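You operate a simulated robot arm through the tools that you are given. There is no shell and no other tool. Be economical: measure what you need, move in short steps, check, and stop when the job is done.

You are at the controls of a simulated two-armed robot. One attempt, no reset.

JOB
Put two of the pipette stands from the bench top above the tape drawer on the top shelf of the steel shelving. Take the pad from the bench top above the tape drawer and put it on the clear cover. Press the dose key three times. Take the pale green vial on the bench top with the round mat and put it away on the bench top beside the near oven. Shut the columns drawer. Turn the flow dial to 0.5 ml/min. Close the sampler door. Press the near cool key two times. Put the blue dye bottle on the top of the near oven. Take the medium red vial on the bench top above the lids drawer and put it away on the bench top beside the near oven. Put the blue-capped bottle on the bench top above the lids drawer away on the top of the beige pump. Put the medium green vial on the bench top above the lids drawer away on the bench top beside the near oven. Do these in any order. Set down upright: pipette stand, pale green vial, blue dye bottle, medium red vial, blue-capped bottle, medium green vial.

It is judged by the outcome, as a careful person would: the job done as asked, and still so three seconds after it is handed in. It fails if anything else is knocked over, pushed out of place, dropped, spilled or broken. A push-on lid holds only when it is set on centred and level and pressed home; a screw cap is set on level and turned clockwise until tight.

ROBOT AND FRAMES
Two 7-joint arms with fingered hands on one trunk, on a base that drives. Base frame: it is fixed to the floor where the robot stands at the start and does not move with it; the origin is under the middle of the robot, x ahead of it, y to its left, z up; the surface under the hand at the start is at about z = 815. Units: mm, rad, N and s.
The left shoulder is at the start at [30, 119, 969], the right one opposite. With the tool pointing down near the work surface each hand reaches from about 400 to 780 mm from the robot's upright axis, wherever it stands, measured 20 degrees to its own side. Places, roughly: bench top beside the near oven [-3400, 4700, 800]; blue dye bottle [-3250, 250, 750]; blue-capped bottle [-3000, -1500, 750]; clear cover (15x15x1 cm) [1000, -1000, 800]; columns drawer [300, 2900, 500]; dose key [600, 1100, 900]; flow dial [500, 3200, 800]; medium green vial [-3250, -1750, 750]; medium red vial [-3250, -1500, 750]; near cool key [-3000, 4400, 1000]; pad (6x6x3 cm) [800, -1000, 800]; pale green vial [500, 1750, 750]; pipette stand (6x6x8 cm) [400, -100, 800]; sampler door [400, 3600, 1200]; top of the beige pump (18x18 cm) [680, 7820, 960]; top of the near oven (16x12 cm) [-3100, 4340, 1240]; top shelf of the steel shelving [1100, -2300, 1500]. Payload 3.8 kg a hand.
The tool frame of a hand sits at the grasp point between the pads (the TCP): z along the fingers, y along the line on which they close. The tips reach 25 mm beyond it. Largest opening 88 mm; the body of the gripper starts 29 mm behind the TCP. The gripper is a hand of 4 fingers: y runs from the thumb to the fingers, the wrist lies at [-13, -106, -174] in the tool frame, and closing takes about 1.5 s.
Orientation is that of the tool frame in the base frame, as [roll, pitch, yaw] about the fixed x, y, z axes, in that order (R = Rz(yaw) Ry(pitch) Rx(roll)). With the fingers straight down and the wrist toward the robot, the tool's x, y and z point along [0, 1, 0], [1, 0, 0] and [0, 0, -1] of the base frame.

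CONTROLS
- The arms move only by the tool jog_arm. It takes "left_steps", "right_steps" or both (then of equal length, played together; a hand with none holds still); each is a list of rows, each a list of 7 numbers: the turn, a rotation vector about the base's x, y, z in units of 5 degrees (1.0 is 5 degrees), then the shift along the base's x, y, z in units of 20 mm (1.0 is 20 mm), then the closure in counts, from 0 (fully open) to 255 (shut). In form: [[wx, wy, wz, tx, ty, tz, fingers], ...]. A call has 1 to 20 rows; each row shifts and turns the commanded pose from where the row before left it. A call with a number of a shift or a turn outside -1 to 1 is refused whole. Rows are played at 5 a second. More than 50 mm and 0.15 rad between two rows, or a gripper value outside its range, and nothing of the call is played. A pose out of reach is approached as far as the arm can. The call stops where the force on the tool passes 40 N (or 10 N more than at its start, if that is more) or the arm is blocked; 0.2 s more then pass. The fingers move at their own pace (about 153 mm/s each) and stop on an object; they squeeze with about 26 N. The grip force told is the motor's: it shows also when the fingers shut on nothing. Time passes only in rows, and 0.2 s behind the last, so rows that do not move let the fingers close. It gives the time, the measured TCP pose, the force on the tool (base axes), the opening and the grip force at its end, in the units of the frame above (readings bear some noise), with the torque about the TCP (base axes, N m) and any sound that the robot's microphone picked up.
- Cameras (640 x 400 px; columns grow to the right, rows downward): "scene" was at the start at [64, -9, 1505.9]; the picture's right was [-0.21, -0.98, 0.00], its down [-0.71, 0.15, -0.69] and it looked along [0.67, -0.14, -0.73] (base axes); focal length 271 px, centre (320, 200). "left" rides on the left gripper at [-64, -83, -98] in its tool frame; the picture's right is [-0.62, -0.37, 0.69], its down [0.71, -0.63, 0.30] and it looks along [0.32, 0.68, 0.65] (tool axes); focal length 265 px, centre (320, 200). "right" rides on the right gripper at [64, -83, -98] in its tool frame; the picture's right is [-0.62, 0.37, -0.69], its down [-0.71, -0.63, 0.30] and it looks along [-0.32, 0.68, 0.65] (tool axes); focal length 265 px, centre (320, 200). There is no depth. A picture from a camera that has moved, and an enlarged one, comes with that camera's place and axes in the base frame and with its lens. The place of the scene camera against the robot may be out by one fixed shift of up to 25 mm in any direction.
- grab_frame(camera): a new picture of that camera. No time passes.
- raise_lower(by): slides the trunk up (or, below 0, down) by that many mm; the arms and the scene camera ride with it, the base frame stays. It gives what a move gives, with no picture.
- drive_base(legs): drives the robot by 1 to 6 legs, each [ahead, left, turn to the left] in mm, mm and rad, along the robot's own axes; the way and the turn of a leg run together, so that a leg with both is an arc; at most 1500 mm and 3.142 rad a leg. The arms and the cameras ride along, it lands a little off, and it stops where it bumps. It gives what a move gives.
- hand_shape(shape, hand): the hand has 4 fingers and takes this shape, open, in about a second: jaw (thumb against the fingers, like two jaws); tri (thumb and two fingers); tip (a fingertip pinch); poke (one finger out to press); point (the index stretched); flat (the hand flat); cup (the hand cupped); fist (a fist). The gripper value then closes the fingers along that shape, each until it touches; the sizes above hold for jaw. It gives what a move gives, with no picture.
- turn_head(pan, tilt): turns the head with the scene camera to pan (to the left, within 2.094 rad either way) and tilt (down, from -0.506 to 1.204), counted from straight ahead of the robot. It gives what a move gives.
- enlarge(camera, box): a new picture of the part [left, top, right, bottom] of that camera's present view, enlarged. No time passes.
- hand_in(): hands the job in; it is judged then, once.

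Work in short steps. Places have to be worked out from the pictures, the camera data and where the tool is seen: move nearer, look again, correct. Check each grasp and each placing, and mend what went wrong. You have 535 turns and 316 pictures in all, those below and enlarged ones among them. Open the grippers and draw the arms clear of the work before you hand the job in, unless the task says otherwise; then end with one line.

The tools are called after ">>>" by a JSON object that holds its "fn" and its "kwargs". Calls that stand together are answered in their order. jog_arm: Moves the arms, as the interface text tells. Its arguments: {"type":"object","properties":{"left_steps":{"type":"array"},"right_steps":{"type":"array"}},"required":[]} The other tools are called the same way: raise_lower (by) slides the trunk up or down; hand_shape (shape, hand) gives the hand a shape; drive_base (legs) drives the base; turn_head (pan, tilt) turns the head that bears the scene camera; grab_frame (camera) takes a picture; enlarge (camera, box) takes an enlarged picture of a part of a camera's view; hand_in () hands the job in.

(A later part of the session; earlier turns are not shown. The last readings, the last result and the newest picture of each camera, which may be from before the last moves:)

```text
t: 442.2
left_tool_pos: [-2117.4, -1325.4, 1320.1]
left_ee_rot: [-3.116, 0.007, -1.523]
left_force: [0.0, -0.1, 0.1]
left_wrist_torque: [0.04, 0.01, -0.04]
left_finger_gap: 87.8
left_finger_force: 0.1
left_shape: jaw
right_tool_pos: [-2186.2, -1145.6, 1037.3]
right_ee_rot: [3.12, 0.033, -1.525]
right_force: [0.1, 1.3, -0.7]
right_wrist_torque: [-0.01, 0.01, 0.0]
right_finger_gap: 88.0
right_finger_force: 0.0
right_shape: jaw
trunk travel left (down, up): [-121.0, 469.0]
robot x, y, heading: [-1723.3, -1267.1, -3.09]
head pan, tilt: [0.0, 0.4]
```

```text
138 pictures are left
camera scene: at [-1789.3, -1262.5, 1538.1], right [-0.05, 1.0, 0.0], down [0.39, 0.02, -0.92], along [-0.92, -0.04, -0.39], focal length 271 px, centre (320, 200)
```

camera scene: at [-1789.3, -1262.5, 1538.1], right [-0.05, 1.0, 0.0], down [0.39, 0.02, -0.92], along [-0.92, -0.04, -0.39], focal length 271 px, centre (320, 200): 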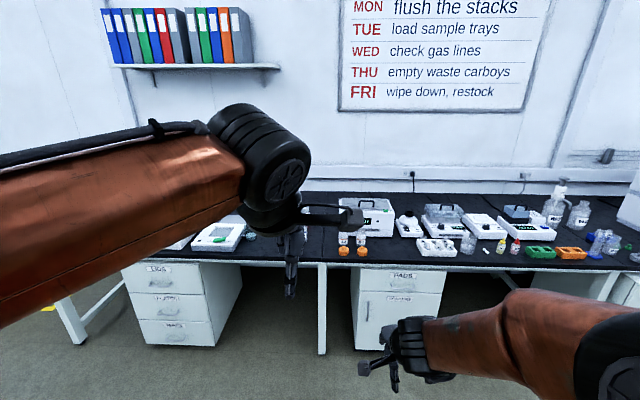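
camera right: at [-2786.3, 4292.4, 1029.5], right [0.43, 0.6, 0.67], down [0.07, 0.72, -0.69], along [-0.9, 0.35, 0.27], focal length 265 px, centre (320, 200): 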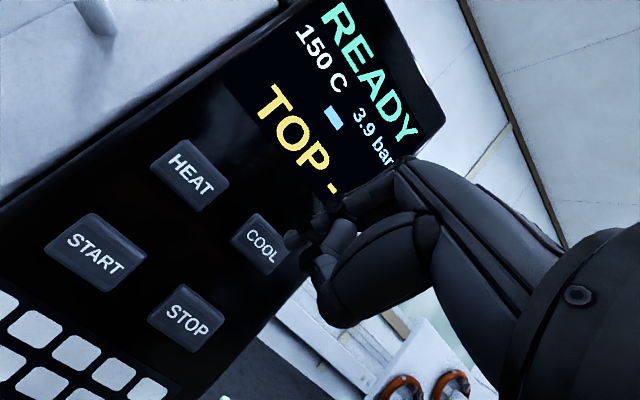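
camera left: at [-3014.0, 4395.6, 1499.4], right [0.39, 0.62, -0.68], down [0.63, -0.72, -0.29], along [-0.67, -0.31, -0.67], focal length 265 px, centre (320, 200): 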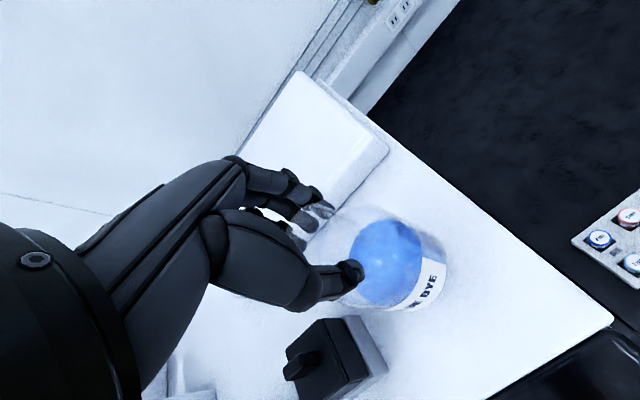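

The LIDS drawer unit is on the left; the arm blocks the view. Lower the left hand and shift further left, correcting heading.

>>> {"fn": "jog_arm", "kwargs": {"left_steps": [[0, 0, 0, 0, 0, -1, 0], [0, 0, 0, 0, 0, -1, 0], [0, 0, 0, 0, 0, -1, 0], [0, 0, 0, 0, 0, -1, 0], [0, 0, 0, 0, 0, -1, 0], [0, 0, 0, 0, 0, -1, 0], [0, 0, 0, 0, 0, -1, 0], [0, 0, 0, 0, 0, -1, 0], [0, 0, 0, 0, 0, -1, 0], [0, 0, 0, 0, 0, -1, 0]]}}

>>> {"fn": "drive_base", "kwargs": {"legs": [[0, 450, -0.05]]}}

>>> {"fn": "grab_frame", "kwargs": {"camera": "scene"}}

```text
t: 444.4
left_tool_pos: [-2118.9, -1323.5, 1120.9]
left_ee_rot: [-3.118, 0.007, -1.523]
left_force: [0.8, -0.3, -0.8]
left_wrist_torque: [0.03, 0.01, -0.01]
left_finger_gap: 88.0
left_finger_force: 0.0
left_shape: jaw
right_tool_pos: [-2186.7, -1145.3, 1037.0]
right_ee_rot: [3.12, 0.034, -1.526]
right_force: [0.2, 0.9, 0.2]
right_wrist_torque: [-0.01, -0.01, 0.01]
right_finger_gap: 87.9
right_finger_force: 0.1
right_shape: jaw
trunk travel left (down, up): [-121.0, 469.0]
robot x, y, heading: [-1720.8, -1268.4, -3.093]
head pan, tilt: [0.0, 0.4]
```

```text
t: 447.1
left_tool_pos: [-2110.7, -1753.5, 1119.5]
left_ee_rot: [-3.116, 0.007, -1.58]
left_force: [0.6, 0.2, 0.0]
left_wrist_torque: [0.03, 0.0, 0.01]
left_finger_gap: 87.6
left_finger_force: 0.2
left_shape: jaw
right_tool_pos: [-2170.8, -1572.6, 1038.8]
right_ee_rot: [3.119, 0.035, -1.581]
right_force: [-0.6, 0.5, 0.4]
right_wrist_torque: [0.01, 0.03, -0.06]
right_finger_gap: 88.2
right_finger_force: 0.0
right_shape: jaw
trunk travel left (down, up): [-121.0, 469.0]
robot x, y, heading: [-1710.7, -1721.8, 3.13]
head pan, tilt: [0.0, 0.4]
```

```text
137 pictures are left
camera scene: at [-1780.7, -1711.8, 1538.2], right [0.01, 1.0, 0.0], down [0.39, 0.0, -0.92], along [-0.92, 0.01, -0.39], focal length 271 px, centre (320, 200)
```

scene: 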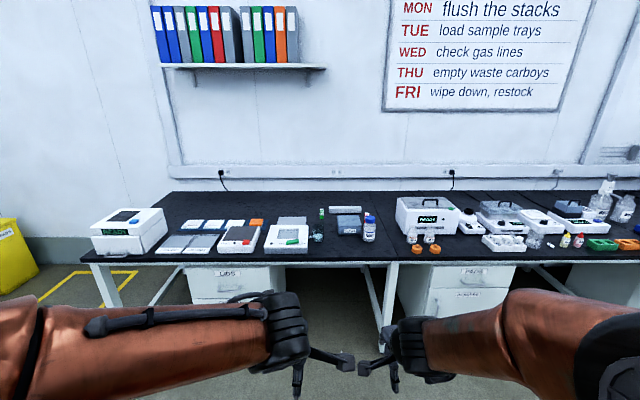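

>>> {"fn": "enlarge", "kwargs": {"camera": "scene", "box": [230, 190, 400, 290]}}

>>> {"fn": "enlarge", "kwargs": {"camera": "scene", "box": [80, 190, 250, 290]}}

```text
3.76 times, centred on (315, 240) of scene
camera zoom: at [-1780.7, -1711.8, 1538.2], right [0.01, 1.0, 0.0], down [0.39, 0.0, -0.92], along [-0.92, 0.01, -0.39], focal length 1019 px, centre (339, 49)
```

zoom: 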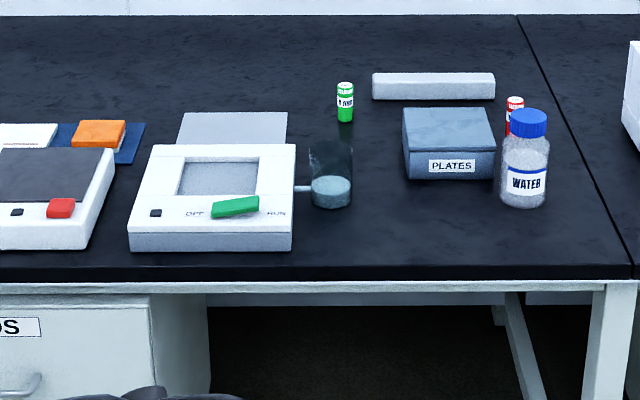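

```text
3.76 times, centred on (165, 240) of scene
camera zoom: at [-1780.7, -1711.8, 1538.2], right [0.01, 1.0, 0.0], down [0.39, 0.0, -0.92], along [-0.92, 0.01, -0.39], focal length 1019 px, centre (904, 49)
```

zoom: 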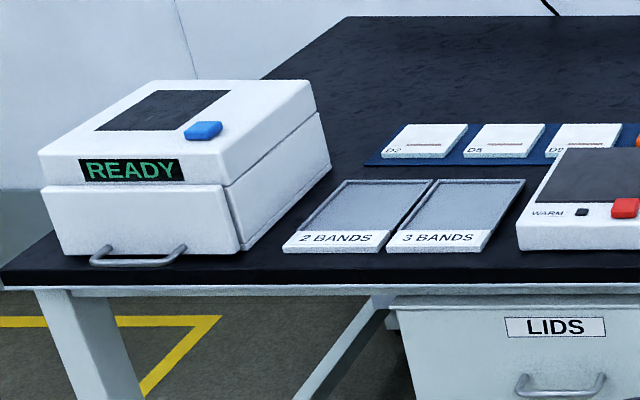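

Green vial ≈(-3345,-1684), red vial ≈(-3294,-1404) behind the blue-capped bottle (-3081,-1424). Drive to about (-2610,-1545) to take both vials.

>>> {"fn": "drive_base", "kwargs": {"legs": [[0, -177, 0.01], [895, 0, 0]]}}

>>> {"fn": "turn_head", "kwargs": {"pan": 0.0, "tilt": 0.7}}

>>> {"fn": "grab_frame", "kwargs": {"camera": "scene"}}

>>> {"fn": "grab_frame", "kwargs": {"camera": "right"}}

>>> {"fn": "grab_frame", "kwargs": {"camera": "left"}}

```text
t: 452.9
left_tool_pos: [-2994.6, -1565.6, 1120.0]
left_ee_rot: [-3.118, 0.008, -1.588]
left_force: [0.0, -0.1, -0.6]
left_wrist_torque: [0.0, -0.02, 0.02]
left_finger_gap: 87.7
left_finger_force: 0.1
left_shape: jaw
right_tool_pos: [-3053.3, -1384.2, 1038.0]
right_ee_rot: [3.119, 0.033, -1.591]
right_force: [0.0, -1.0, 0.5]
right_wrist_torque: [0.04, 0.0, 0.0]
right_finger_gap: 88.2
right_finger_force: 0.0
right_shape: jaw
trunk travel left (down, up): [-121.0, 469.0]
robot x, y, heading: [-2594.8, -1533.8, 3.127]
head pan, tilt: [0.0, 0.4]
```

```text
t: 453.7
left_tool_pos: [-2996.0, -1565.7, 1119.6]
left_ee_rot: [-3.118, 0.006, -1.589]
left_force: [0.6, -0.5, -0.5]
left_wrist_torque: [0.03, -0.02, -0.04]
left_finger_gap: 87.9
left_finger_force: 0.0
left_shape: jaw
right_tool_pos: [-3052.6, -1383.3, 1036.9]
right_ee_rot: [3.119, 0.033, -1.591]
right_force: [-0.5, 0.8, 0.9]
right_wrist_torque: [-0.02, 0.01, -0.02]
right_finger_gap: 87.9
right_finger_force: 0.1
right_shape: jaw
trunk travel left (down, up): [-121.0, 469.0]
robot x, y, heading: [-2597.8, -1536.7, 3.127]
head pan, tilt: [0.0, 0.7]
```

```text
134 pictures are left
camera scene: at [-2656.1, -1526.3, 1511.4], right [0.02, 1.0, 0.0], down [0.64, -0.01, -0.77], along [-0.77, 0.01, -0.64], focal length 271 px, centre (320, 200)
```

scene: 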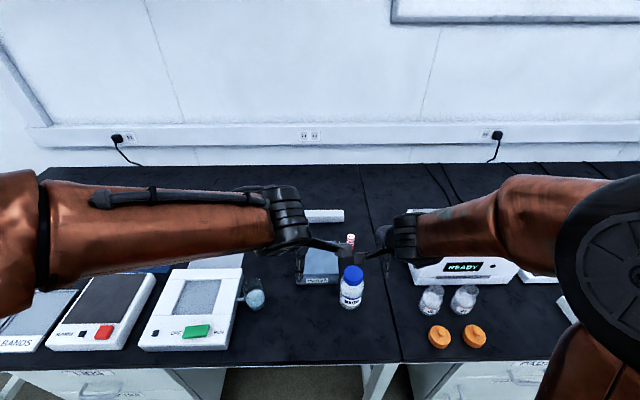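

```text
133 pictures are left
camera right: at [-2968.2, -1452.7, 1133.1], right [-0.34, 0.6, 0.72], down [0.64, 0.71, -0.29], along [-0.69, 0.36, -0.63], focal length 265 px, centre (320, 200)
```

right: 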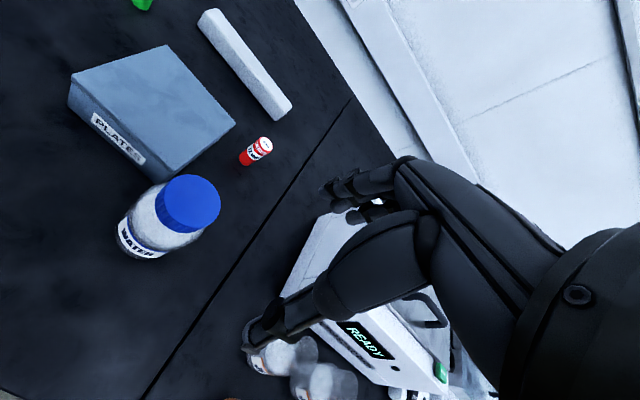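

```text
132 pictures are left
camera left: at [-2912.2, -1502.7, 1220.7], right [0.4, 0.62, -0.68], down [0.62, -0.72, -0.29], along [-0.67, -0.31, -0.67], focal length 265 px, centre (320, 200)
```

left: 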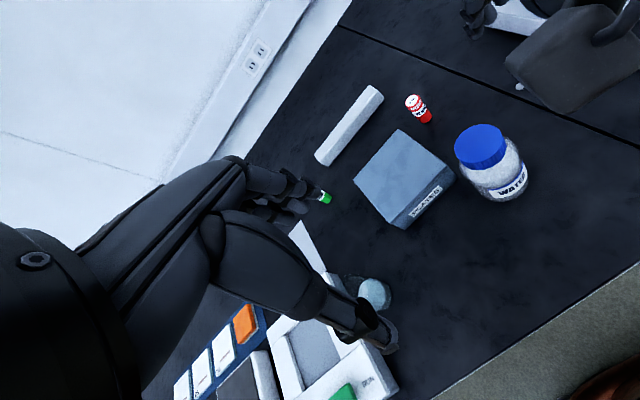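

Red vial ≈(-3305,-1412). Move the right hand over it and descend to z≈900.

>>> {"fn": "jog_arm", "kwargs": {"right_steps": [[0, 0, 0, -1, -0.1, 0, 0], [0, 0, 0, -1, -0.1, 0, 0], [0, 0, 0, -1, -0.1, 0, 0], [0, 0, 0, -1, -0.1, 0, 0], [0, 0, 0, -1, -0.1, 0, 0], [0, 0, 0, -1, -0.1, 0, 0], [0, 0, 0, -1, -0.1, 0, 0], [0, 0, 0, -1, -0.1, 0, 0], [0, 0, 0, -1, -0.1, 0, 0], [0, 0, 0, -1, -0.1, 0, 0], [0, 0, 0, -1, -0.1, 0, 0], [0, 0, 0, -1, -0.1, 0, 0], [0, 0, 0, -0.6, -0.2, 0, 0], [0, 0, 0, 0, 0, -1, 0], [0, 0, 0, 0, 0, -1, 0], [0, 0, 0, 0, 0, -1, 0], [0, 0, 0, 0, 0, -1, 0], [0, 0, 0, 0, 0, -1, 0], [0, 0, 0, 0, 0, -1, 0]]}}

>>> {"fn": "grab_frame", "kwargs": {"camera": "right"}}

>>> {"fn": "grab_frame", "kwargs": {"camera": "left"}}

```text
t: 457.7
left_tool_pos: [-2994.7, -1565.5, 1121.1]
left_ee_rot: [-3.118, 0.006, -1.588]
left_force: [-0.6, 0.4, -0.6]
left_wrist_torque: [0.02, 0.0, 0.0]
left_finger_gap: 87.8
left_finger_force: 0.1
left_shape: jaw
right_tool_pos: [-3305.5, -1411.4, 916.8]
right_ee_rot: [3.118, 0.034, -1.592]
right_force: [-0.8, -1.1, 0.4]
right_wrist_torque: [-0.02, -0.01, 0.0]
right_finger_gap: 87.9
right_finger_force: 0.0
right_shape: jaw
trunk travel left (down, up): [-121.0, 469.0]
robot x, y, heading: [-2594.9, -1535.7, 3.125]
head pan, tilt: [0.0, 0.7]
```

```text
131 pictures are left
camera right: at [-3221.4, -1480.3, 1012.0], right [-0.34, 0.6, 0.72], down [0.64, 0.71, -0.29], along [-0.69, 0.36, -0.63], focal length 265 px, centre (320, 200)
```

right: 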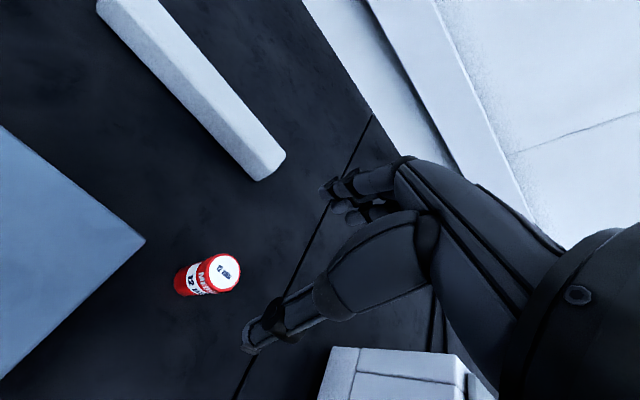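

```text
130 pictures are left
camera left: at [-2912.5, -1502.6, 1220.6], right [0.4, 0.62, -0.68], down [0.62, -0.72, -0.29], along [-0.67, -0.31, -0.67], focal length 265 px, centre (320, 200)
```

left: 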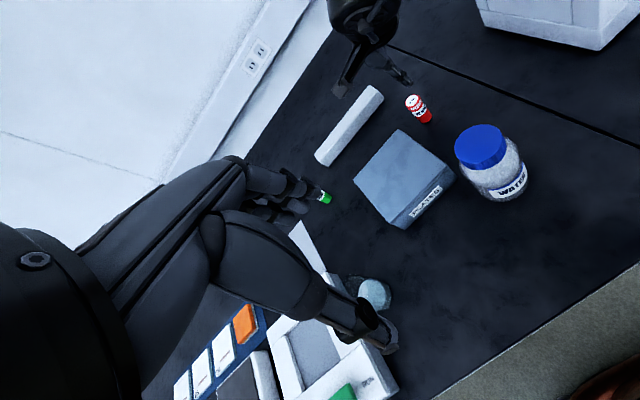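

On axis; the vial's top is at z≈803. Descend to z≈786 and grip, then lift.

>>> {"fn": "jog_arm", "kwargs": {"right_steps": [[0, 0, 0, 0, 0, -1, 0], [0, 0, 0, 0, 0, -1, 0], [0, 0, 0, 0, 0, -1, 0], [0, 0, 0, 0, 0, -1, 0], [0, 0, 0, 0, 0, -1, 0], [0, 0, 0, 0, 0, -0.8, 0], [0, 0, 0, 0, 0, 0, 0]]}}

>>> {"fn": "grab_frame", "kwargs": {"camera": "right"}}

```text
t: 459.3
left_tool_pos: [-2996.1, -1564.4, 1120.2]
left_ee_rot: [-3.117, 0.007, -1.588]
left_force: [0.0, 0.4, 0.0]
left_wrist_torque: [-0.01, 0.03, 0.03]
left_finger_gap: 87.8
left_finger_force: 0.2
left_shape: jaw
right_tool_pos: [-3305.0, -1410.9, 800.8]
right_ee_rot: [3.119, 0.032, -1.591]
right_force: [0.4, 0.3, 1.1]
right_wrist_torque: [-0.01, 0.02, -0.03]
right_finger_gap: 88.1
right_finger_force: 0.2
right_shape: jaw
trunk travel left (down, up): [-121.0, 469.0]
robot x, y, heading: [-2593.8, -1532.9, 3.125]
head pan, tilt: [0.0, 0.7]
```

```text
129 pictures are left
camera right: at [-3219.8, -1480.2, 896.6], right [-0.34, 0.6, 0.72], down [0.64, 0.71, -0.29], along [-0.69, 0.36, -0.63], focal length 265 px, centre (320, 200)
```

right: 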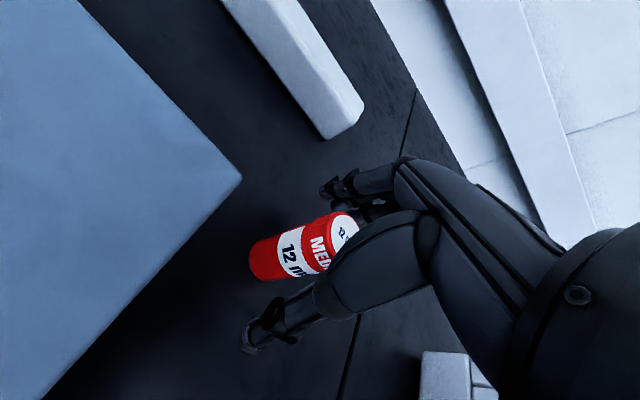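

Same height as the other vial; grip right here and lift.

>>> {"fn": "jog_arm", "kwargs": {"right_steps": [[0, 0, 0, 0, 0, 0, 255], [0, 0, 0, 0, 0, 0, 255], [0, 0, 0, 0, 0, 0, 255], [0, 0, 0, 0, 0, 0, 255], [0, 0, 0, 0, 0, 0, 255], [0, 0, 0, 0, 0, 0, 255], [0, 0, 0, 0, 0, 0.5, 255], [0, 0, 0, 0, 0, 1, 255], [0, 0, 0, 0, 0, 1, 255], [0, 0, 0, 0, 0, 1, 255]]}}

>>> {"fn": "grab_frame", "kwargs": {"camera": "right"}}

```text
t: 461.5
left_tool_pos: [-2996.0, -1564.1, 1121.3]
left_ee_rot: [-3.118, 0.008, -1.589]
left_force: [0.9, 0.2, -0.3]
left_wrist_torque: [0.04, 0.0, -0.03]
left_finger_gap: 88.2
left_finger_force: 0.1
left_shape: jaw
right_tool_pos: [-3304.1, -1412.3, 873.9]
right_ee_rot: [3.119, 0.033, -1.591]
right_force: [-0.7, 0.3, -0.4]
right_wrist_torque: [-0.02, -0.01, -0.01]
right_finger_gap: 14.8
right_finger_force: 26.2
right_shape: jaw
trunk travel left (down, up): [-121.0, 469.0]
robot x, y, heading: [-2593.9, -1535.5, 3.124]
head pan, tilt: [0.0, 0.7]
```

```text
128 pictures are left
camera right: at [-3219.8, -1480.8, 969.1], right [-0.34, 0.6, 0.72], down [0.64, 0.71, -0.29], along [-0.69, 0.36, -0.63], focal length 265 px, centre (320, 200)
```

right: 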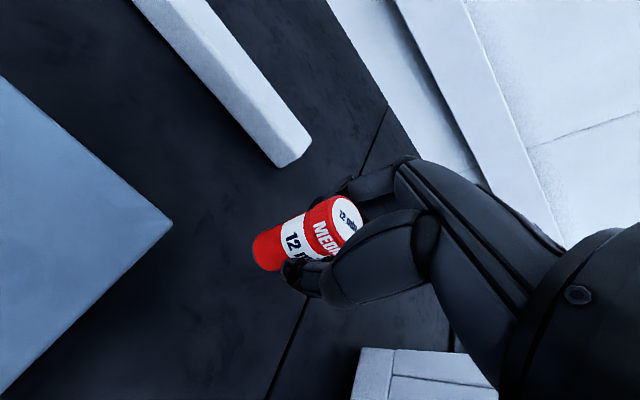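

Held. Raise and retract the right hand, move 35 mm ahead, and bring the left hand over the green vial.

>>> {"fn": "jog_arm", "kwargs": {"right_steps": [[0, 0, 0, 0, 0, 1, 255], [0, 0, 0, 0, 0, 1, 255], [0, 0, 0, 0, 0, 1, 255], [0, 0, 0, 0, 0, 1, 255], [0, 0, 0, 0, 0, 1, 255], [0, 0, 0, 0, 0, 1, 255], [0, 0, 0, 1, 0, 1, 255], [0, 0, 0, 1, 0, 1, 255], [0, 0, 0, 1, 0.5, 0, 255], [0, 0, 0, 1, 0.5, 0, 255], [0, 0, 0, 1, 0.5, 0, 255], [0, 0, 0, 1, 0.5, 0, 255], [0, 0, 0, 1, 0.5, 0, 255], [0, 0, 0, 1, 0.5, 0, 255], [0, 0, 0, 1, 0, 0, 255], [0, 0, 0, 1, 0, 0, 255], [0, 0, 0, 1, 0, 0, 255]]}}

>>> {"fn": "drive_base", "kwargs": {"legs": [[40, 0, 0.01]]}}

>>> {"fn": "jog_arm", "kwargs": {"left_steps": [[0, 0, 0, -1, -0.4, 0, 0], [0, 0, 0, -1, -0.4, 0, 0], [0, 0, 0, -1, -0.4, 0, 0], [0, 0, 0, -1, -0.4, 0, 0], [0, 0, 0, -1, -0.4, 0, 0], [0, 0, 0, -1, -0.4, 0, 0], [0, 0, 0, -1, -0.4, 0, 0], [0, 0, 0, -1, -0.4, 0, 0], [0, 0, 0, -1, -0.4, 0, 0], [0, 0, 0, -1, -0.4, 0, 0], [0, 0, 0, -1, -0.4, 0, 0], [0, 0, 0, -1, -0.4, -1, 0], [0, 0, 0, 0, 0, -1, 0], [0, 0, 0, 0, 0, -1, 0], [0, 0, 0, 0, 0, -1, 0]]}}

>>> {"fn": "grab_frame", "kwargs": {"camera": "left"}}

```text
t: 465.1
left_tool_pos: [-2996.0, -1566.2, 1120.4]
left_ee_rot: [-3.117, 0.007, -1.588]
left_force: [-0.2, 0.0, 0.4]
left_wrist_torque: [0.02, 0.02, -0.01]
left_finger_gap: 88.1
left_finger_force: 0.1
left_shape: jaw
right_tool_pos: [-3081.5, -1350.0, 1031.1]
right_ee_rot: [3.118, 0.033, -1.59]
right_force: [0.3, -0.5, 0.0]
right_wrist_torque: [0.0, -0.01, 0.0]
right_finger_gap: 14.4
right_finger_force: 26.0
right_shape: jaw
trunk travel left (down, up): [-121.0, 469.0]
robot x, y, heading: [-2597.0, -1530.6, 3.121]
head pan, tilt: [0.0, 0.7]
```

```text
t: 466.0
left_tool_pos: [-3037.7, -1570.3, 1119.3]
left_ee_rot: [-3.117, 0.006, -1.58]
left_force: [-1.0, -0.4, 0.5]
left_wrist_torque: [-0.02, -0.04, -0.01]
left_finger_gap: 88.1
left_finger_force: 0.1
left_shape: jaw
right_tool_pos: [-3127.1, -1356.4, 1031.3]
right_ee_rot: [3.122, 0.035, -1.583]
right_force: [-0.3, -1.2, -0.3]
right_wrist_torque: [-0.02, -0.04, 0.01]
right_finger_gap: 14.3
right_finger_force: 25.8
right_shape: jaw
trunk travel left (down, up): [-121.0, 469.0]
robot x, y, heading: [-2635.8, -1535.4, 3.138]
head pan, tilt: [0.0, 0.7]
```

```text
t: 469.2
left_tool_pos: [-3277.1, -1665.1, 1038.4]
left_ee_rot: [-3.116, 0.006, -1.576]
left_force: [-0.9, -0.4, -0.1]
left_wrist_torque: [0.0, 0.02, -0.03]
left_finger_gap: 87.7
left_finger_force: 0.1
left_shape: jaw
right_tool_pos: [-3125.0, -1356.2, 1033.2]
right_ee_rot: [3.119, 0.033, -1.581]
right_force: [0.2, -0.2, -0.6]
right_wrist_torque: [0.02, -0.01, -0.02]
right_finger_gap: 14.3
right_finger_force: 26.3
right_shape: jaw
trunk travel left (down, up): [-121.0, 469.0]
robot x, y, heading: [-2631.8, -1531.9, 3.135]
head pan, tilt: [0.0, 0.7]
```

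```text
127 pictures are left
camera left: at [-3194.4, -1602.3, 1139.4], right [0.39, 0.62, -0.68], down [0.63, -0.72, -0.29], along [-0.67, -0.31, -0.67], focal length 265 px, centre (320, 200)
```

left: 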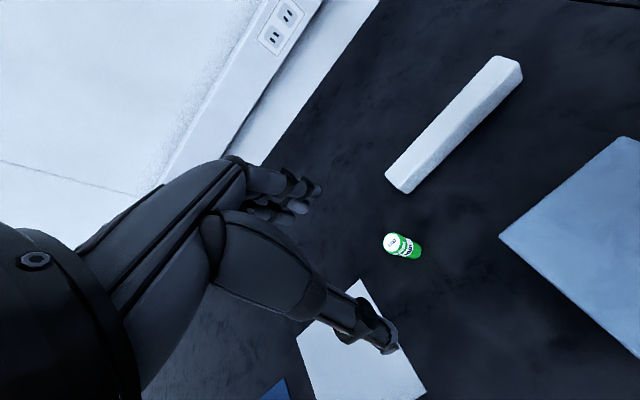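

Green vial ≈(-3360,-1694). Move over it and descend to z≈880.

>>> {"fn": "jog_arm", "kwargs": {"left_steps": [[0, 0, 0, -1, -0.4, 0, 0], [0, 0, 0, -1, -0.4, 0, 0], [0, 0, 0, -1, -0.4, 0, 0], [0, 0, 0, -1, -0.25, 0, 0], [0, 0, 0, -0.15, 0, -1, 0], [0, 0, 0, 0, 0, -1, 0], [0, 0, 0, 0, 0, -1, 0], [0, 0, 0, 0, 0, -1, 0], [0, 0, 0, 0, 0, -1, 0], [0, 0, 0, 0, 0, -1, 0], [0, 0, 0, 0, 0, -1, 0], [0, 0, 0, 0, 0, -1, 0]]}}

>>> {"fn": "grab_frame", "kwargs": {"camera": "left"}}

```text
t: 471.8
left_tool_pos: [-3358.4, -1693.9, 880.2]
left_ee_rot: [-3.117, 0.007, -1.579]
left_force: [1.0, 0.0, -0.3]
left_wrist_torque: [0.03, -0.03, -0.03]
left_finger_gap: 88.0
left_finger_force: 0.0
left_shape: jaw
right_tool_pos: [-3126.5, -1356.4, 1031.8]
right_ee_rot: [3.117, 0.032, -1.581]
right_force: [0.2, -0.4, -0.9]
right_wrist_torque: [0.01, -0.01, -0.01]
right_finger_gap: 14.4
right_finger_force: 25.9
right_shape: jaw
trunk travel left (down, up): [-121.0, 469.0]
robot x, y, heading: [-2633.5, -1533.4, 3.138]
head pan, tilt: [0.0, 0.7]
```

```text
126 pictures are left
camera left: at [-3275.7, -1630.6, 981.7], right [0.39, 0.62, -0.68], down [0.63, -0.72, -0.29], along [-0.67, -0.31, -0.67], focal length 265 px, centre (320, 200)
```

left: 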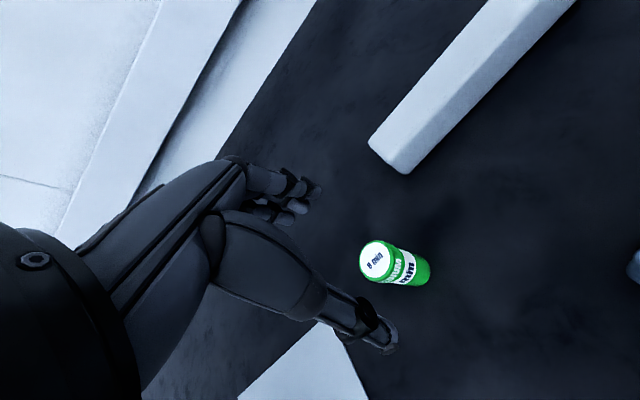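

Exactly on axis. Descend 80 mm, grip and lift.

>>> {"fn": "jog_arm", "kwargs": {"left_steps": [[0, 0, 0, 0, 0, -1, 0], [0, 0, 0, 0, 0, -1, 0], [0, 0, 0, 0, 0, -1, 0], [0, 0, 0, 0, 0, -1, 0], [0, 0, 0, 0, 0, 0, 255], [0, 0, 0, 0, 0, 0, 255], [0, 0, 0, 0, 0, 0, 255], [0, 0, 0, 0, 0, 0, 255], [0, 0, 0, 0, 0, 0, 255], [0, 0, 0, 0, 0, 0, 255], [0, 0, 0, 0, 0, 0.5, 255], [0, 0, 0, 0, 0, 1, 255], [0, 0, 0, 0, 0, 1, 255], [0, 0, 0, 0, 0, 1, 255]]}}

>>> {"fn": "grab_frame", "kwargs": {"camera": "left"}}

```text
t: 474.8
left_tool_pos: [-3356.9, -1693.4, 872.3]
left_ee_rot: [-3.114, 0.007, -1.579]
left_force: [0.4, 0.3, -0.3]
left_wrist_torque: [0.03, 0.02, -0.03]
left_finger_gap: 18.8
left_finger_force: 26.1
left_shape: jaw
right_tool_pos: [-3126.9, -1355.4, 1031.2]
right_ee_rot: [3.119, 0.032, -1.581]
right_force: [0.1, 0.4, -0.4]
right_wrist_torque: [0.0, 0.01, -0.02]
right_finger_gap: 14.3
right_finger_force: 26.5
right_shape: jaw
trunk travel left (down, up): [-121.0, 469.0]
robot x, y, heading: [-2636.5, -1530.9, 3.136]
head pan, tilt: [0.0, 0.7]
```

```text
125 pictures are left
camera left: at [-3274.2, -1629.7, 971.7], right [0.39, 0.62, -0.68], down [0.63, -0.72, -0.29], along [-0.67, -0.31, -0.67], focal length 265 px, centre (320, 200)
```

left: 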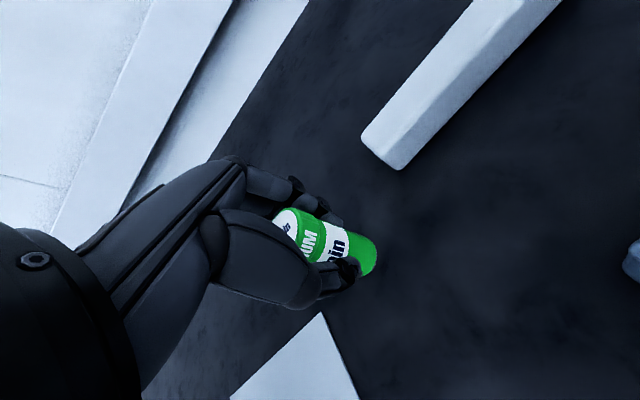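

Both held. Raise and retract the left hand, then drive back to the oven.

>>> {"fn": "jog_arm", "kwargs": {"left_steps": [[0, 0, 0, 0, 0, 1, 255], [0, 0, 0, 0, 0, 1, 255], [0, 0, 0, 0, 0, 1, 255], [0, 0, 0, 0, 0, 1, 255], [0, 0, 0, 0, 0, 1, 255], [0, 0, 0, 0, 0, 1, 255], [0, 0, 0, 0, 0, 1, 255], [0, 0, 0, 0, 0, 1, 255], [0, 0, 0, 1, 0, 0, 255], [0, 0, 0, 1, 0, 0, 255], [0, 0, 0, 1, 0, 0, 255], [0, 0, 0, 1, 0, 0, 255], [0, 0, 0, 1, 0, 0, 255], [0, 0, 0, 1, 0, 0, 255], [0, 0, 0, 1, 0, 0, 255], [0, 0, 0, 1, 0, 0, 255], [0, 0, 0, 1, 0.5, 0, 255], [0, 0, 0, 1, 0.5, 0, 255], [0, 0, 0, 1, 0.5, 0, 255], [0, 0, 0, 1, 0.5, 0, 255]]}}

>>> {"fn": "drive_base", "kwargs": {"legs": [[-880, 0, 0], [0, -1450, 0], [0, -1450, 0], [0, -1450, 0], [0, -1450, 0]]}}

>>> {"fn": "turn_head", "kwargs": {"pan": 0.0, "tilt": 0.5}}

>>> {"fn": "grab_frame", "kwargs": {"camera": "scene"}}

```text
t: 479.0
left_tool_pos: [-3117.2, -1653.8, 1029.1]
left_ee_rot: [-3.117, 0.008, -1.58]
left_force: [0.2, 0.4, -0.1]
left_wrist_torque: [0.0, -0.01, 0.02]
left_finger_gap: 18.5
left_finger_force: 25.7
left_shape: jaw
right_tool_pos: [-3125.0, -1355.5, 1032.3]
right_ee_rot: [3.119, 0.033, -1.581]
right_force: [0.2, -1.2, -0.2]
right_wrist_torque: [-0.01, 0.0, 0.0]
right_finger_gap: 14.3
right_finger_force: 26.1
right_shape: jaw
trunk travel left (down, up): [-121.0, 469.0]
robot x, y, heading: [-2637.6, -1533.5, 3.132]
head pan, tilt: [0.0, 0.7]
```

```text
t: 511.0
left_tool_pos: [-2292.2, 4158.6, 1029.7]
left_ee_rot: [-3.116, 0.007, -1.534]
left_force: [0.0, 0.1, -0.4]
left_wrist_torque: [-0.01, -0.03, 0.02]
left_finger_gap: 18.5
left_finger_force: 25.7
left_shape: jaw
right_tool_pos: [-2313.0, 4454.8, 1031.8]
right_ee_rot: [3.119, 0.034, -1.537]
right_force: [0.5, -0.4, -0.7]
right_wrist_torque: [-0.01, -0.01, 0.03]
right_finger_gap: 14.4
right_finger_force: 25.9
right_shape: jaw
trunk travel left (down, up): [-121.0, 469.0]
robot x, y, heading: [-1816.1, 4300.5, -3.106]
head pan, tilt: [0.0, 0.7]
```

```text
t: 511.7
left_tool_pos: [-2291.5, 4159.6, 1029.1]
left_ee_rot: [-3.117, 0.006, -1.534]
left_force: [1.1, -0.6, -1.0]
left_wrist_torque: [0.0, 0.0, 0.0]
left_finger_gap: 18.5
left_finger_force: 25.9
left_shape: jaw
right_tool_pos: [-2313.3, 4454.6, 1030.5]
right_ee_rot: [3.119, 0.034, -1.536]
right_force: [-0.4, -0.4, -1.5]
right_wrist_torque: [-0.03, -0.03, 0.0]
right_finger_gap: 14.3
right_finger_force: 26.2
right_shape: jaw
trunk travel left (down, up): [-121.0, 469.0]
robot x, y, heading: [-1815.1, 4300.4, -3.105]
head pan, tilt: [0.0, 0.499]
```

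```text
124 pictures are left
camera scene: at [-1882.3, 4303.3, 1528.9], right [-0.04, 1.0, 0.0], down [0.48, 0.02, -0.88], along [-0.88, -0.03, -0.48], focal length 271 px, centre (320, 200)
```

scene: 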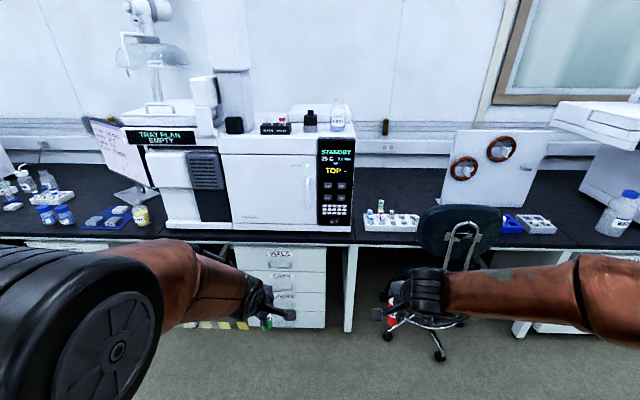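

For the red vial I use the right hand from y≈4435 (left hand raised over the oven edge); the green one later from further right. Prepare and drive in.

>>> {"fn": "jog_arm", "kwargs": {"left_steps": [[0, 0, 0, 0.5, 0, 1, 255], [0, 0, 0, 0.5, 0, 1, 255], [0, 0, 0, 0.5, 0, 1, 255], [0, 0, 0, 0.5, 0, 1, 255], [0, 0, 0, 0.5, 0, 1, 255], [0, 0, 0, 0.5, 0, 1, 255], [0, 0, 0, 0, 0, 1, 255], [0, 0, 0, 0, 0, 1, 255], [0, 0, 0, 0, 0, 1, 255], [0, 0, 0, 0, 0, 1, 255], [0, 0, 0, 0, 0, 1, 255], [0, 0, 0, 0, 0, 1, 255], [0, 0, 0, 0, 0, 1, 255], [0, 0, 0, 0, 0, 1, 255], [0, 0, 0, 0, 0, 1, 255]]}}

>>> {"fn": "drive_base", "kwargs": {"legs": [[0, -110, -0.036], [700, 0, 0]]}}

>>> {"fn": "turn_head", "kwargs": {"pan": -0.2, "tilt": 0.75}}

>>> {"fn": "grab_frame", "kwargs": {"camera": "scene"}}

```text
t: 514.9
left_tool_pos: [-2231.9, 4158.6, 1330.2]
left_ee_rot: [-3.118, 0.008, -1.534]
left_force: [-0.4, 0.8, -1.0]
left_wrist_torque: [-0.01, 0.0, 0.0]
left_finger_gap: 18.6
left_finger_force: 26.3
left_shape: jaw
right_tool_pos: [-2311.7, 4455.8, 1030.7]
right_ee_rot: [3.119, 0.033, -1.536]
right_force: [0.1, 0.1, 0.5]
right_wrist_torque: [-0.03, -0.02, 0.0]
right_finger_gap: 14.2
right_finger_force: 25.9
right_shape: jaw
trunk travel left (down, up): [-121.0, 469.0]
robot x, y, heading: [-1816.5, 4300.4, -3.102]
head pan, tilt: [0.0, 0.499]
```

```text
t: 519.5
left_tool_pos: [-2925.3, 4274.3, 1327.8]
left_ee_rot: [-3.119, 0.006, -1.559]
left_force: [0.3, -0.1, -0.6]
left_wrist_torque: [0.04, -0.01, 0.0]
left_finger_gap: 18.2
left_finger_force: 26.1
left_shape: jaw
right_tool_pos: [-2999.3, 4570.8, 1031.2]
right_ee_rot: [3.121, 0.034, -1.562]
right_force: [0.2, -0.6, -0.6]
right_wrist_torque: [0.01, -0.01, 0.01]
right_finger_gap: 14.2
right_finger_force: 25.7
right_shape: jaw
trunk travel left (down, up): [-121.0, 469.0]
robot x, y, heading: [-2499.3, 4404.2, -3.13]
head pan, tilt: [0.0, 0.499]
```

```text
t: 520.2
left_tool_pos: [-2925.8, 4274.4, 1328.9]
left_ee_rot: [-3.117, 0.006, -1.558]
left_force: [0.8, 0.8, -0.2]
left_wrist_torque: [0.02, 0.01, 0.02]
left_finger_gap: 18.5
left_finger_force: 26.6
left_shape: jaw
right_tool_pos: [-2999.5, 4571.4, 1031.2]
right_ee_rot: [3.118, 0.032, -1.56]
right_force: [0.6, 1.1, 0.5]
right_wrist_torque: [0.0, -0.02, 0.02]
right_finger_gap: 14.2
right_finger_force: 26.2
right_shape: jaw
trunk travel left (down, up): [-121.0, 469.0]
robot x, y, heading: [-2503.6, 4403.6, -3.128]
head pan, tilt: [-0.201, 0.75]
```

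```text
123 pictures are left
camera scene: at [-2562.8, 4426.3, 1507.1], right [0.19, 0.98, 0.0], down [0.67, -0.13, -0.73], along [-0.72, 0.14, -0.68], focal length 271 px, centre (320, 200)
```

scene: 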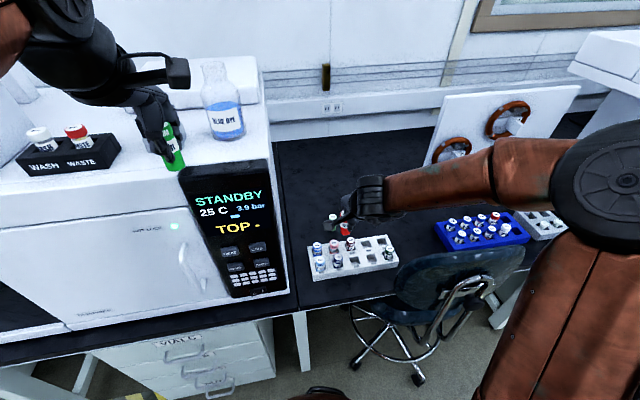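

Move the right hand with the red vial to (-3205,4645) and check the surroundings.

>>> {"fn": "jog_arm", "kwargs": {"right_steps": [[0, 0, 0, -1, 0.4, 0, 255], [0, 0, 0, -1, 0.4, 0, 255], [0, 0, 0, -1, 0.4, 0, 255], [0, 0, 0, -1, 0.4, 0, 255], [0, 0, 0, -1, 0.4, 0, 255], [0, 0, 0, -1, 0.4, 0, 255], [0, 0, 0, -1, 0.4, 0, 255], [0, 0, 0, -1, 0.4, 0, 255], [0, 0, 0, -1, 0.4, 0, 255], [0, 0, 0, -1, 0.1, 0, 255], [0, 0, 0, -0.3, 0, -1, 255], [0, 0, 0, 0, 0, -1, 255], [0, 0, 0, 0, 0, -1, 255], [0, 0, 0, 0, 0, -1, 255]]}}

>>> {"fn": "grab_frame", "kwargs": {"camera": "right"}}

```text
t: 523.2
left_tool_pos: [-2926.9, 4274.4, 1328.0]
left_ee_rot: [-3.118, 0.009, -1.559]
left_force: [0.2, -0.6, -0.7]
left_wrist_torque: [0.03, 0.01, -0.02]
left_finger_gap: 18.4
left_finger_force: 26.0
left_shape: jaw
right_tool_pos: [-3206.0, 4645.3, 950.8]
right_ee_rot: [3.121, 0.034, -1.561]
right_force: [-0.6, -0.6, -1.2]
right_wrist_torque: [0.01, -0.03, 0.0]
right_finger_gap: 14.1
right_finger_force: 26.0
right_shape: jaw
trunk travel left (down, up): [-121.0, 469.0]
robot x, y, heading: [-2506.1, 4402.9, -3.125]
head pan, tilt: [-0.201, 0.75]
```

```text
122 pictures are left
camera right: at [-3120.1, 4579.2, 1045.9], right [-0.36, 0.59, 0.72], down [0.62, 0.73, -0.29], along [-0.7, 0.34, -0.63], focal length 265 px, centre (320, 200)
```

right: 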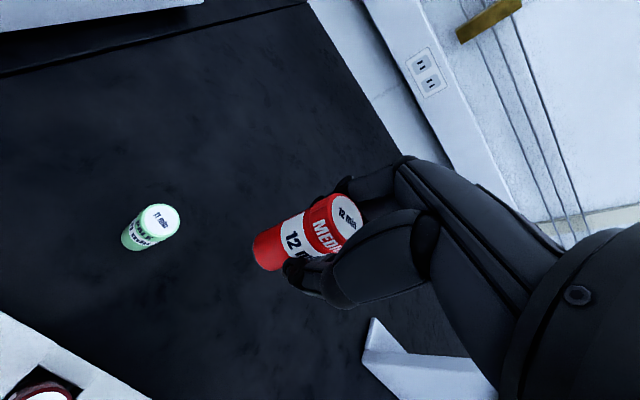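

Clear. Lower to the bench.

>>> {"fn": "jog_arm", "kwargs": {"right_steps": [[0, 0, 0, 0, 0, -1, 255], [0, 0, 0, 0, 0, -1, 255], [0, 0, 0, 0, 0, -1, 255], [0, 0, 0, 0, 0, -1, 255], [0, 0, 0, 0, 0, -1, 255], [0, 0, 0, 0, 0, -1, 255], [0, 0, 0, 0, 0, -1, 255], [0, 0, 0, 0, 0, -0.3, 255], [0, 0, 0, 0, 0, -0.15, 255], [0, 0, 0, 0, 0, -0.1, 255], [0, 0, 0, 0, 0, 0, 255]]}}

>>> {"fn": "jog_arm", "kwargs": {"right_steps": [[0, 0, 0, 0, 0, -0.1, 255], [0, 0, 0, 0, 0, 0, 255]]}}

```text
t: 525.6
left_tool_pos: [-2924.5, 4273.9, 1328.8]
left_ee_rot: [-3.118, 0.006, -1.559]
left_force: [0.5, 0.7, -1.2]
left_wrist_torque: [0.0, 0.0, -0.04]
left_finger_gap: 18.7
left_finger_force: 26.0
left_shape: jaw
right_tool_pos: [-3204.4, 4646.1, 801.3]
right_ee_rot: [3.119, 0.031, -1.561]
right_force: [0.5, 0.6, 0.1]
right_wrist_torque: [-0.03, 0.04, -0.03]
right_finger_gap: 13.8
right_finger_force: 26.1
right_shape: jaw
trunk travel left (down, up): [-121.0, 469.0]
robot x, y, heading: [-2502.6, 4402.7, -3.122]
head pan, tilt: [-0.201, 0.75]
```

```text
t: 526.2
left_tool_pos: [-2924.6, 4273.6, 1328.6]
left_ee_rot: [-3.119, 0.007, -1.561]
left_force: [0.9, 0.3, -0.2]
left_wrist_torque: [-0.01, 0.02, 0.0]
left_finger_gap: 18.9
left_finger_force: 26.4
left_shape: jaw
right_tool_pos: [-3205.6, 4645.9, 800.2]
right_ee_rot: [3.119, 0.034, -1.563]
right_force: [0.3, 2.2, 6.1]
right_wrist_torque: [0.0, 0.07, -0.01]
right_finger_gap: 14.3
right_finger_force: 25.9
right_shape: jaw
trunk travel left (down, up): [-121.0, 469.0]
robot x, y, heading: [-2504.5, 4397.4, -3.131]
head pan, tilt: [-0.201, 0.75]
```

Contact. Release, rise and check.

>>> {"fn": "jog_arm", "kwargs": {"right_steps": [[0, 0, 0, 0, 0, 0, 190], [0, 0, 0, 0, 0, 0, 120], [0, 0, 0, 0, 0, 0, 0], [0, 0, 0, 0, 0, 0, 0], [0, 0, 0, 0, 0, 1, 0], [0, 0, 0, 0, 0, 1, 0], [0, 0, 0, 0, 0, 1, 0], [0, 0, 0, 0, 0, 1, 0], [0, 0, 0, 0, 0, 1, 0], [0, 0, 0, 0, 0, 1, 0], [0, 0, 0, 0, 0, 1, 0], [0, 0, 0, 0, 0, 1, 0], [0, 0, 0, 0, 0, 1, 0], [0, 0, 0, 0, 0, 1, 0]]}}

>>> {"fn": "grab_frame", "kwargs": {"camera": "right"}}

```text
t: 529.2
left_tool_pos: [-2925.8, 4274.1, 1329.5]
left_ee_rot: [-3.115, 0.008, -1.558]
left_force: [0.6, -1.2, 0.1]
left_wrist_torque: [0.0, 0.01, -0.01]
left_finger_gap: 18.6
left_finger_force: 25.9
left_shape: jaw
right_tool_pos: [-3206.5, 4645.0, 1000.1]
right_ee_rot: [3.121, 0.036, -1.561]
right_force: [-0.1, -0.4, 0.7]
right_wrist_torque: [-0.01, 0.02, 0.0]
right_finger_gap: 87.8
right_finger_force: 0.0
right_shape: jaw
trunk travel left (down, up): [-121.0, 469.0]
robot x, y, heading: [-2504.3, 4400.2, -3.128]
head pan, tilt: [-0.201, 0.75]
```

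```text
121 pictures are left
camera right: at [-3120.3, 4578.4, 1094.8], right [-0.36, 0.59, 0.72], down [0.62, 0.73, -0.29], along [-0.7, 0.34, -0.63], focal length 265 px, centre (320, 200)
```

right: 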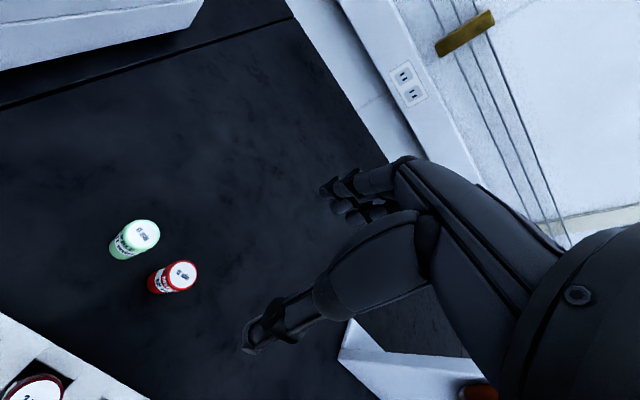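

Both vials stand upright. Retract, back off, shift right and lower the left hand for the green vial.

>>> {"fn": "jog_arm", "kwargs": {"right_steps": [[0, 0, 0, 1, 0, 0, 0], [0, 0, 0, 1, 0, 0, 0], [0, 0, 0, 1, 0, 0, 0], [0, 0, 0, 1, 0, 0, 0], [0, 0, 0, 1, 0, 0, 0], [0, 0, 0, 1, 0, 0, 0], [0, 0, 0, 1, 0, 0, 0], [0, 0, 0, 1, 0, 0, 0], [0, 0, 0, 1, -0.5, 0, 0], [0, 0, 0, 1, -0.5, 0, 0], [0, 0, 0, 1, -0.5, 0, 0], [0, 0, 0, 1, -0.5, 0, 0], [0, 0, 0, 1, -0.5, 0, 0], [0, 0, 0, 1, -0.5, 0, 0]]}}

>>> {"fn": "drive_base", "kwargs": {"legs": [[-250, 0, -0.015], [0, -420, 0]]}}

>>> {"fn": "jog_arm", "kwargs": {"left_steps": [[0, 0, 0, 0, 0, -1, 255], [0, 0, 0, 0, 0, -1, 255], [0, 0, 0, 0, 0, -1, 255], [0, 0, 0, 0, 0, -1, 255], [0, 0, 0, 0, 0, -1, 255], [0, 0, 0, 0, 0, -1, 255], [0, 0, 0, 0, 0, -1, 255], [0, 0, 0, 0, 0, -1, 255], [0, 0, 0, 0, 0, -1, 255], [0, 0, 0, 0, 0, -1, 255], [0, 0, 0, 0, 0, -1, 255], [0, 0, 0, 0, 0, -1, 255], [0, 0, 0, 0, 0, -1, 255]]}}

>>> {"fn": "turn_head", "kwargs": {"pan": 0.0, "tilt": 0.7}}

>>> {"fn": "grab_frame", "kwargs": {"camera": "scene"}}

```text
t: 532.2
left_tool_pos: [-2923.5, 4273.8, 1328.6]
left_ee_rot: [-3.118, 0.007, -1.559]
left_force: [0.3, -1.0, 0.0]
left_wrist_torque: [-0.02, 0.01, -0.03]
left_finger_gap: 18.6
left_finger_force: 26.1
left_shape: jaw
right_tool_pos: [-2923.0, 4585.4, 998.9]
right_ee_rot: [3.12, 0.032, -1.564]
right_force: [0.4, -0.3, 0.0]
right_wrist_torque: [0.02, 0.0, -0.03]
right_finger_gap: 87.6
right_finger_force: 0.0
right_shape: jaw
trunk travel left (down, up): [-121.0, 469.0]
robot x, y, heading: [-2507.9, 4404.6, -3.132]
head pan, tilt: [-0.201, 0.75]
```

```text
t: 536.2
left_tool_pos: [-2678.5, 4700.4, 1328.8]
left_ee_rot: [-3.118, 0.004, -1.566]
left_force: [0.7, 1.4, -0.2]
left_wrist_torque: [-0.05, 0.01, -0.01]
left_finger_gap: 18.5
left_finger_force: 26.1
left_shape: jaw
right_tool_pos: [-2675.4, 5012.2, 998.4]
right_ee_rot: [3.118, 0.034, -1.57]
right_force: [0.5, 0.1, 0.6]
right_wrist_torque: [-0.02, 0.0, 0.04]
right_finger_gap: 87.8
right_finger_force: 0.0
right_shape: jaw
trunk travel left (down, up): [-121.0, 469.0]
robot x, y, heading: [-2256.8, 4826.5, -3.144]
head pan, tilt: [-0.201, 0.75]
```

```text
t: 539.0
left_tool_pos: [-2676.2, 4700.0, 1068.1]
left_ee_rot: [-3.116, 0.009, -1.567]
left_force: [0.1, -0.2, -0.2]
left_wrist_torque: [0.02, -0.01, 0.01]
left_finger_gap: 18.7
left_finger_force: 25.9
left_shape: jaw
right_tool_pos: [-2675.0, 5011.2, 999.4]
right_ee_rot: [3.119, 0.033, -1.57]
right_force: [-0.2, -0.1, 0.2]
right_wrist_torque: [0.03, 0.01, -0.04]
right_finger_gap: 87.8
right_finger_force: 0.1
right_shape: jaw
trunk travel left (down, up): [-121.0, 469.0]
robot x, y, heading: [-2250.8, 4828.6, -3.137]
head pan, tilt: [-0.201, 0.75]
```

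```text
t: 539.8
left_tool_pos: [-2676.8, 4699.8, 1069.9]
left_ee_rot: [-3.117, 0.007, -1.567]
left_force: [0.7, 0.3, -0.2]
left_wrist_torque: [-0.01, -0.04, 0.02]
left_finger_gap: 18.5
left_finger_force: 26.3
left_shape: jaw
right_tool_pos: [-2674.9, 5012.4, 998.5]
right_ee_rot: [3.119, 0.033, -1.568]
right_force: [0.2, 0.6, -1.2]
right_wrist_torque: [-0.01, 0.05, 0.01]
right_finger_gap: 87.8
right_finger_force: 0.1
right_shape: jaw
trunk travel left (down, up): [-121.0, 469.0]
robot x, y, heading: [-2259.8, 4825.8, -3.135]
head pan, tilt: [0.0, 0.7]
```

```text
120 pictures are left
camera scene: at [-2317.3, 4833.3, 1511.3], right [0.0, 1.0, 0.0], down [0.64, 0.0, -0.76], along [-0.76, 0.0, -0.64], focal length 271 px, centre (320, 200)
```

scene: 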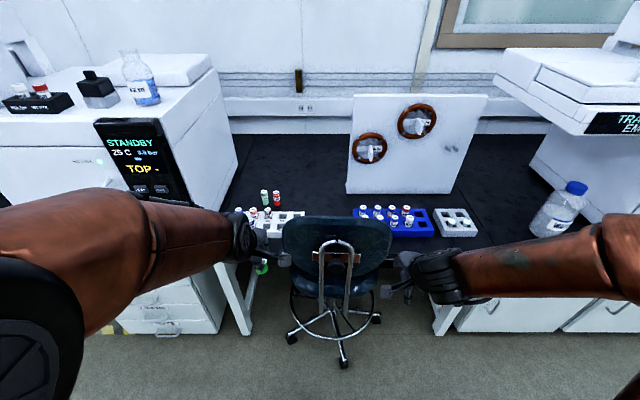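

Drive ahead 240 mm and extend the left hand with the green vial to (-3205,4715).

>>> {"fn": "drive_base", "kwargs": {"legs": [[235, 0, 0]]}}

>>> {"fn": "jog_arm", "kwargs": {"left_steps": [[0, 0, 0, -1, 0, 0, 255], [0, 0, 0, -1, 0, 0, 255], [0, 0, 0, -1, 0, 0, 255], [0, 0, 0, -1, 0, 0, 255], [0, 0, 0, -1, 0, 0, 255], [0, 0, 0, -1, 0, 0, 255], [0, 0, 0, -1, 0, 0, 255], [0, 0, 0, -1, 0, 0, 255], [0, 0, 0, -1, 0.2, 0, 255], [0, 0, 0, -1, 0.2, 0, 255], [0, 0, 0, -1, 0.2, -0.5, 255], [0, 0, 0, -1, 0.2, -1, 255], [0, 0, 0, -1, 0, -1, 255], [0, 0, 0, -1, 0, -1, 255], [0, 0, 0, -0.5, 0, -1, 255], [0, 0, 0, 0, 0, -1, 255]]}}

>>> {"fn": "grab_frame", "kwargs": {"camera": "left"}}

>>> {"fn": "grab_frame", "kwargs": {"camera": "scene"}}

```text
t: 541.5
left_tool_pos: [-2913.9, 4700.9, 1068.0]
left_ee_rot: [-3.116, 0.007, -1.573]
left_force: [0.0, 0.4, -0.7]
left_wrist_torque: [-0.02, 0.01, -0.01]
left_finger_gap: 18.6
left_finger_force: 26.0
left_shape: jaw
right_tool_pos: [-2911.0, 5013.1, 998.6]
right_ee_rot: [3.121, 0.034, -1.575]
right_force: [-0.2, -1.5, 0.4]
right_wrist_torque: [-0.02, -0.08, 0.01]
right_finger_gap: 88.2
right_finger_force: 0.2
right_shape: jaw
trunk travel left (down, up): [-121.0, 469.0]
robot x, y, heading: [-2489.9, 4825.4, 3.142]
head pan, tilt: [0.0, 0.7]
```

```text
t: 544.9
left_tool_pos: [-3205.1, 4718.2, 957.8]
left_ee_rot: [-3.117, 0.006, -1.571]
left_force: [0.1, 0.1, -0.1]
left_wrist_torque: [0.0, 0.0, -0.03]
left_finger_gap: 18.4
left_finger_force: 25.9
left_shape: jaw
right_tool_pos: [-2911.7, 5014.0, 999.4]
right_ee_rot: [3.119, 0.034, -1.576]
right_force: [-0.3, -1.0, -0.1]
right_wrist_torque: [-0.01, -0.03, 0.0]
right_finger_gap: 88.1
right_finger_force: 0.0
right_shape: jaw
trunk travel left (down, up): [-121.0, 469.0]
robot x, y, heading: [-2488.9, 4828.6, 3.144]
head pan, tilt: [0.0, 0.7]
```

```text
119 pictures are left
camera left: at [-3122.5, 4781.4, 1059.0], right [0.39, 0.62, -0.68], down [0.64, -0.71, -0.29], along [-0.67, -0.32, -0.67], focal length 265 px, centre (320, 200)
```

left: 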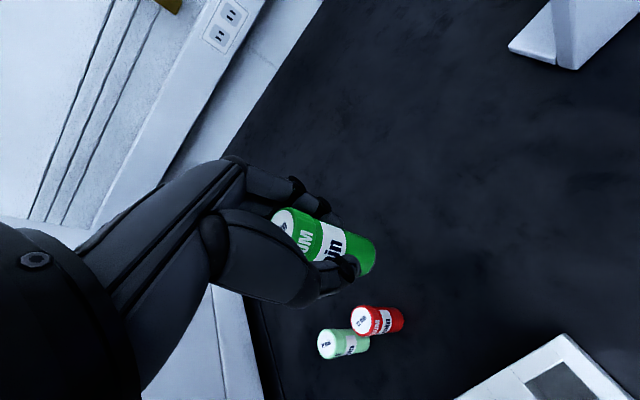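

```text
118 pictures are left
camera scene: at [-2554.1, 4833.0, 1511.3], right [0.0, 1.0, 0.0], down [0.64, 0.0, -0.76], along [-0.76, 0.0, -0.64], focal length 271 px, centre (320, 200)
```

scene: 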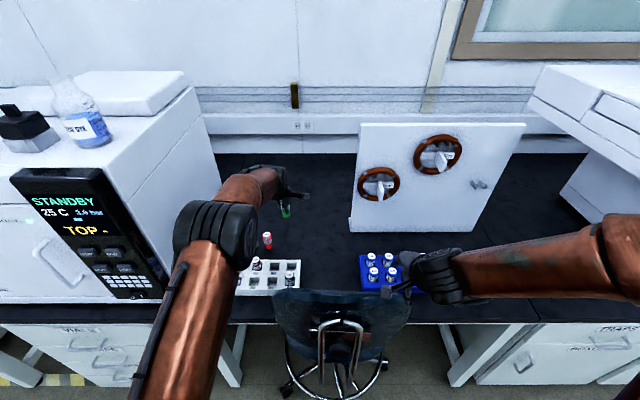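

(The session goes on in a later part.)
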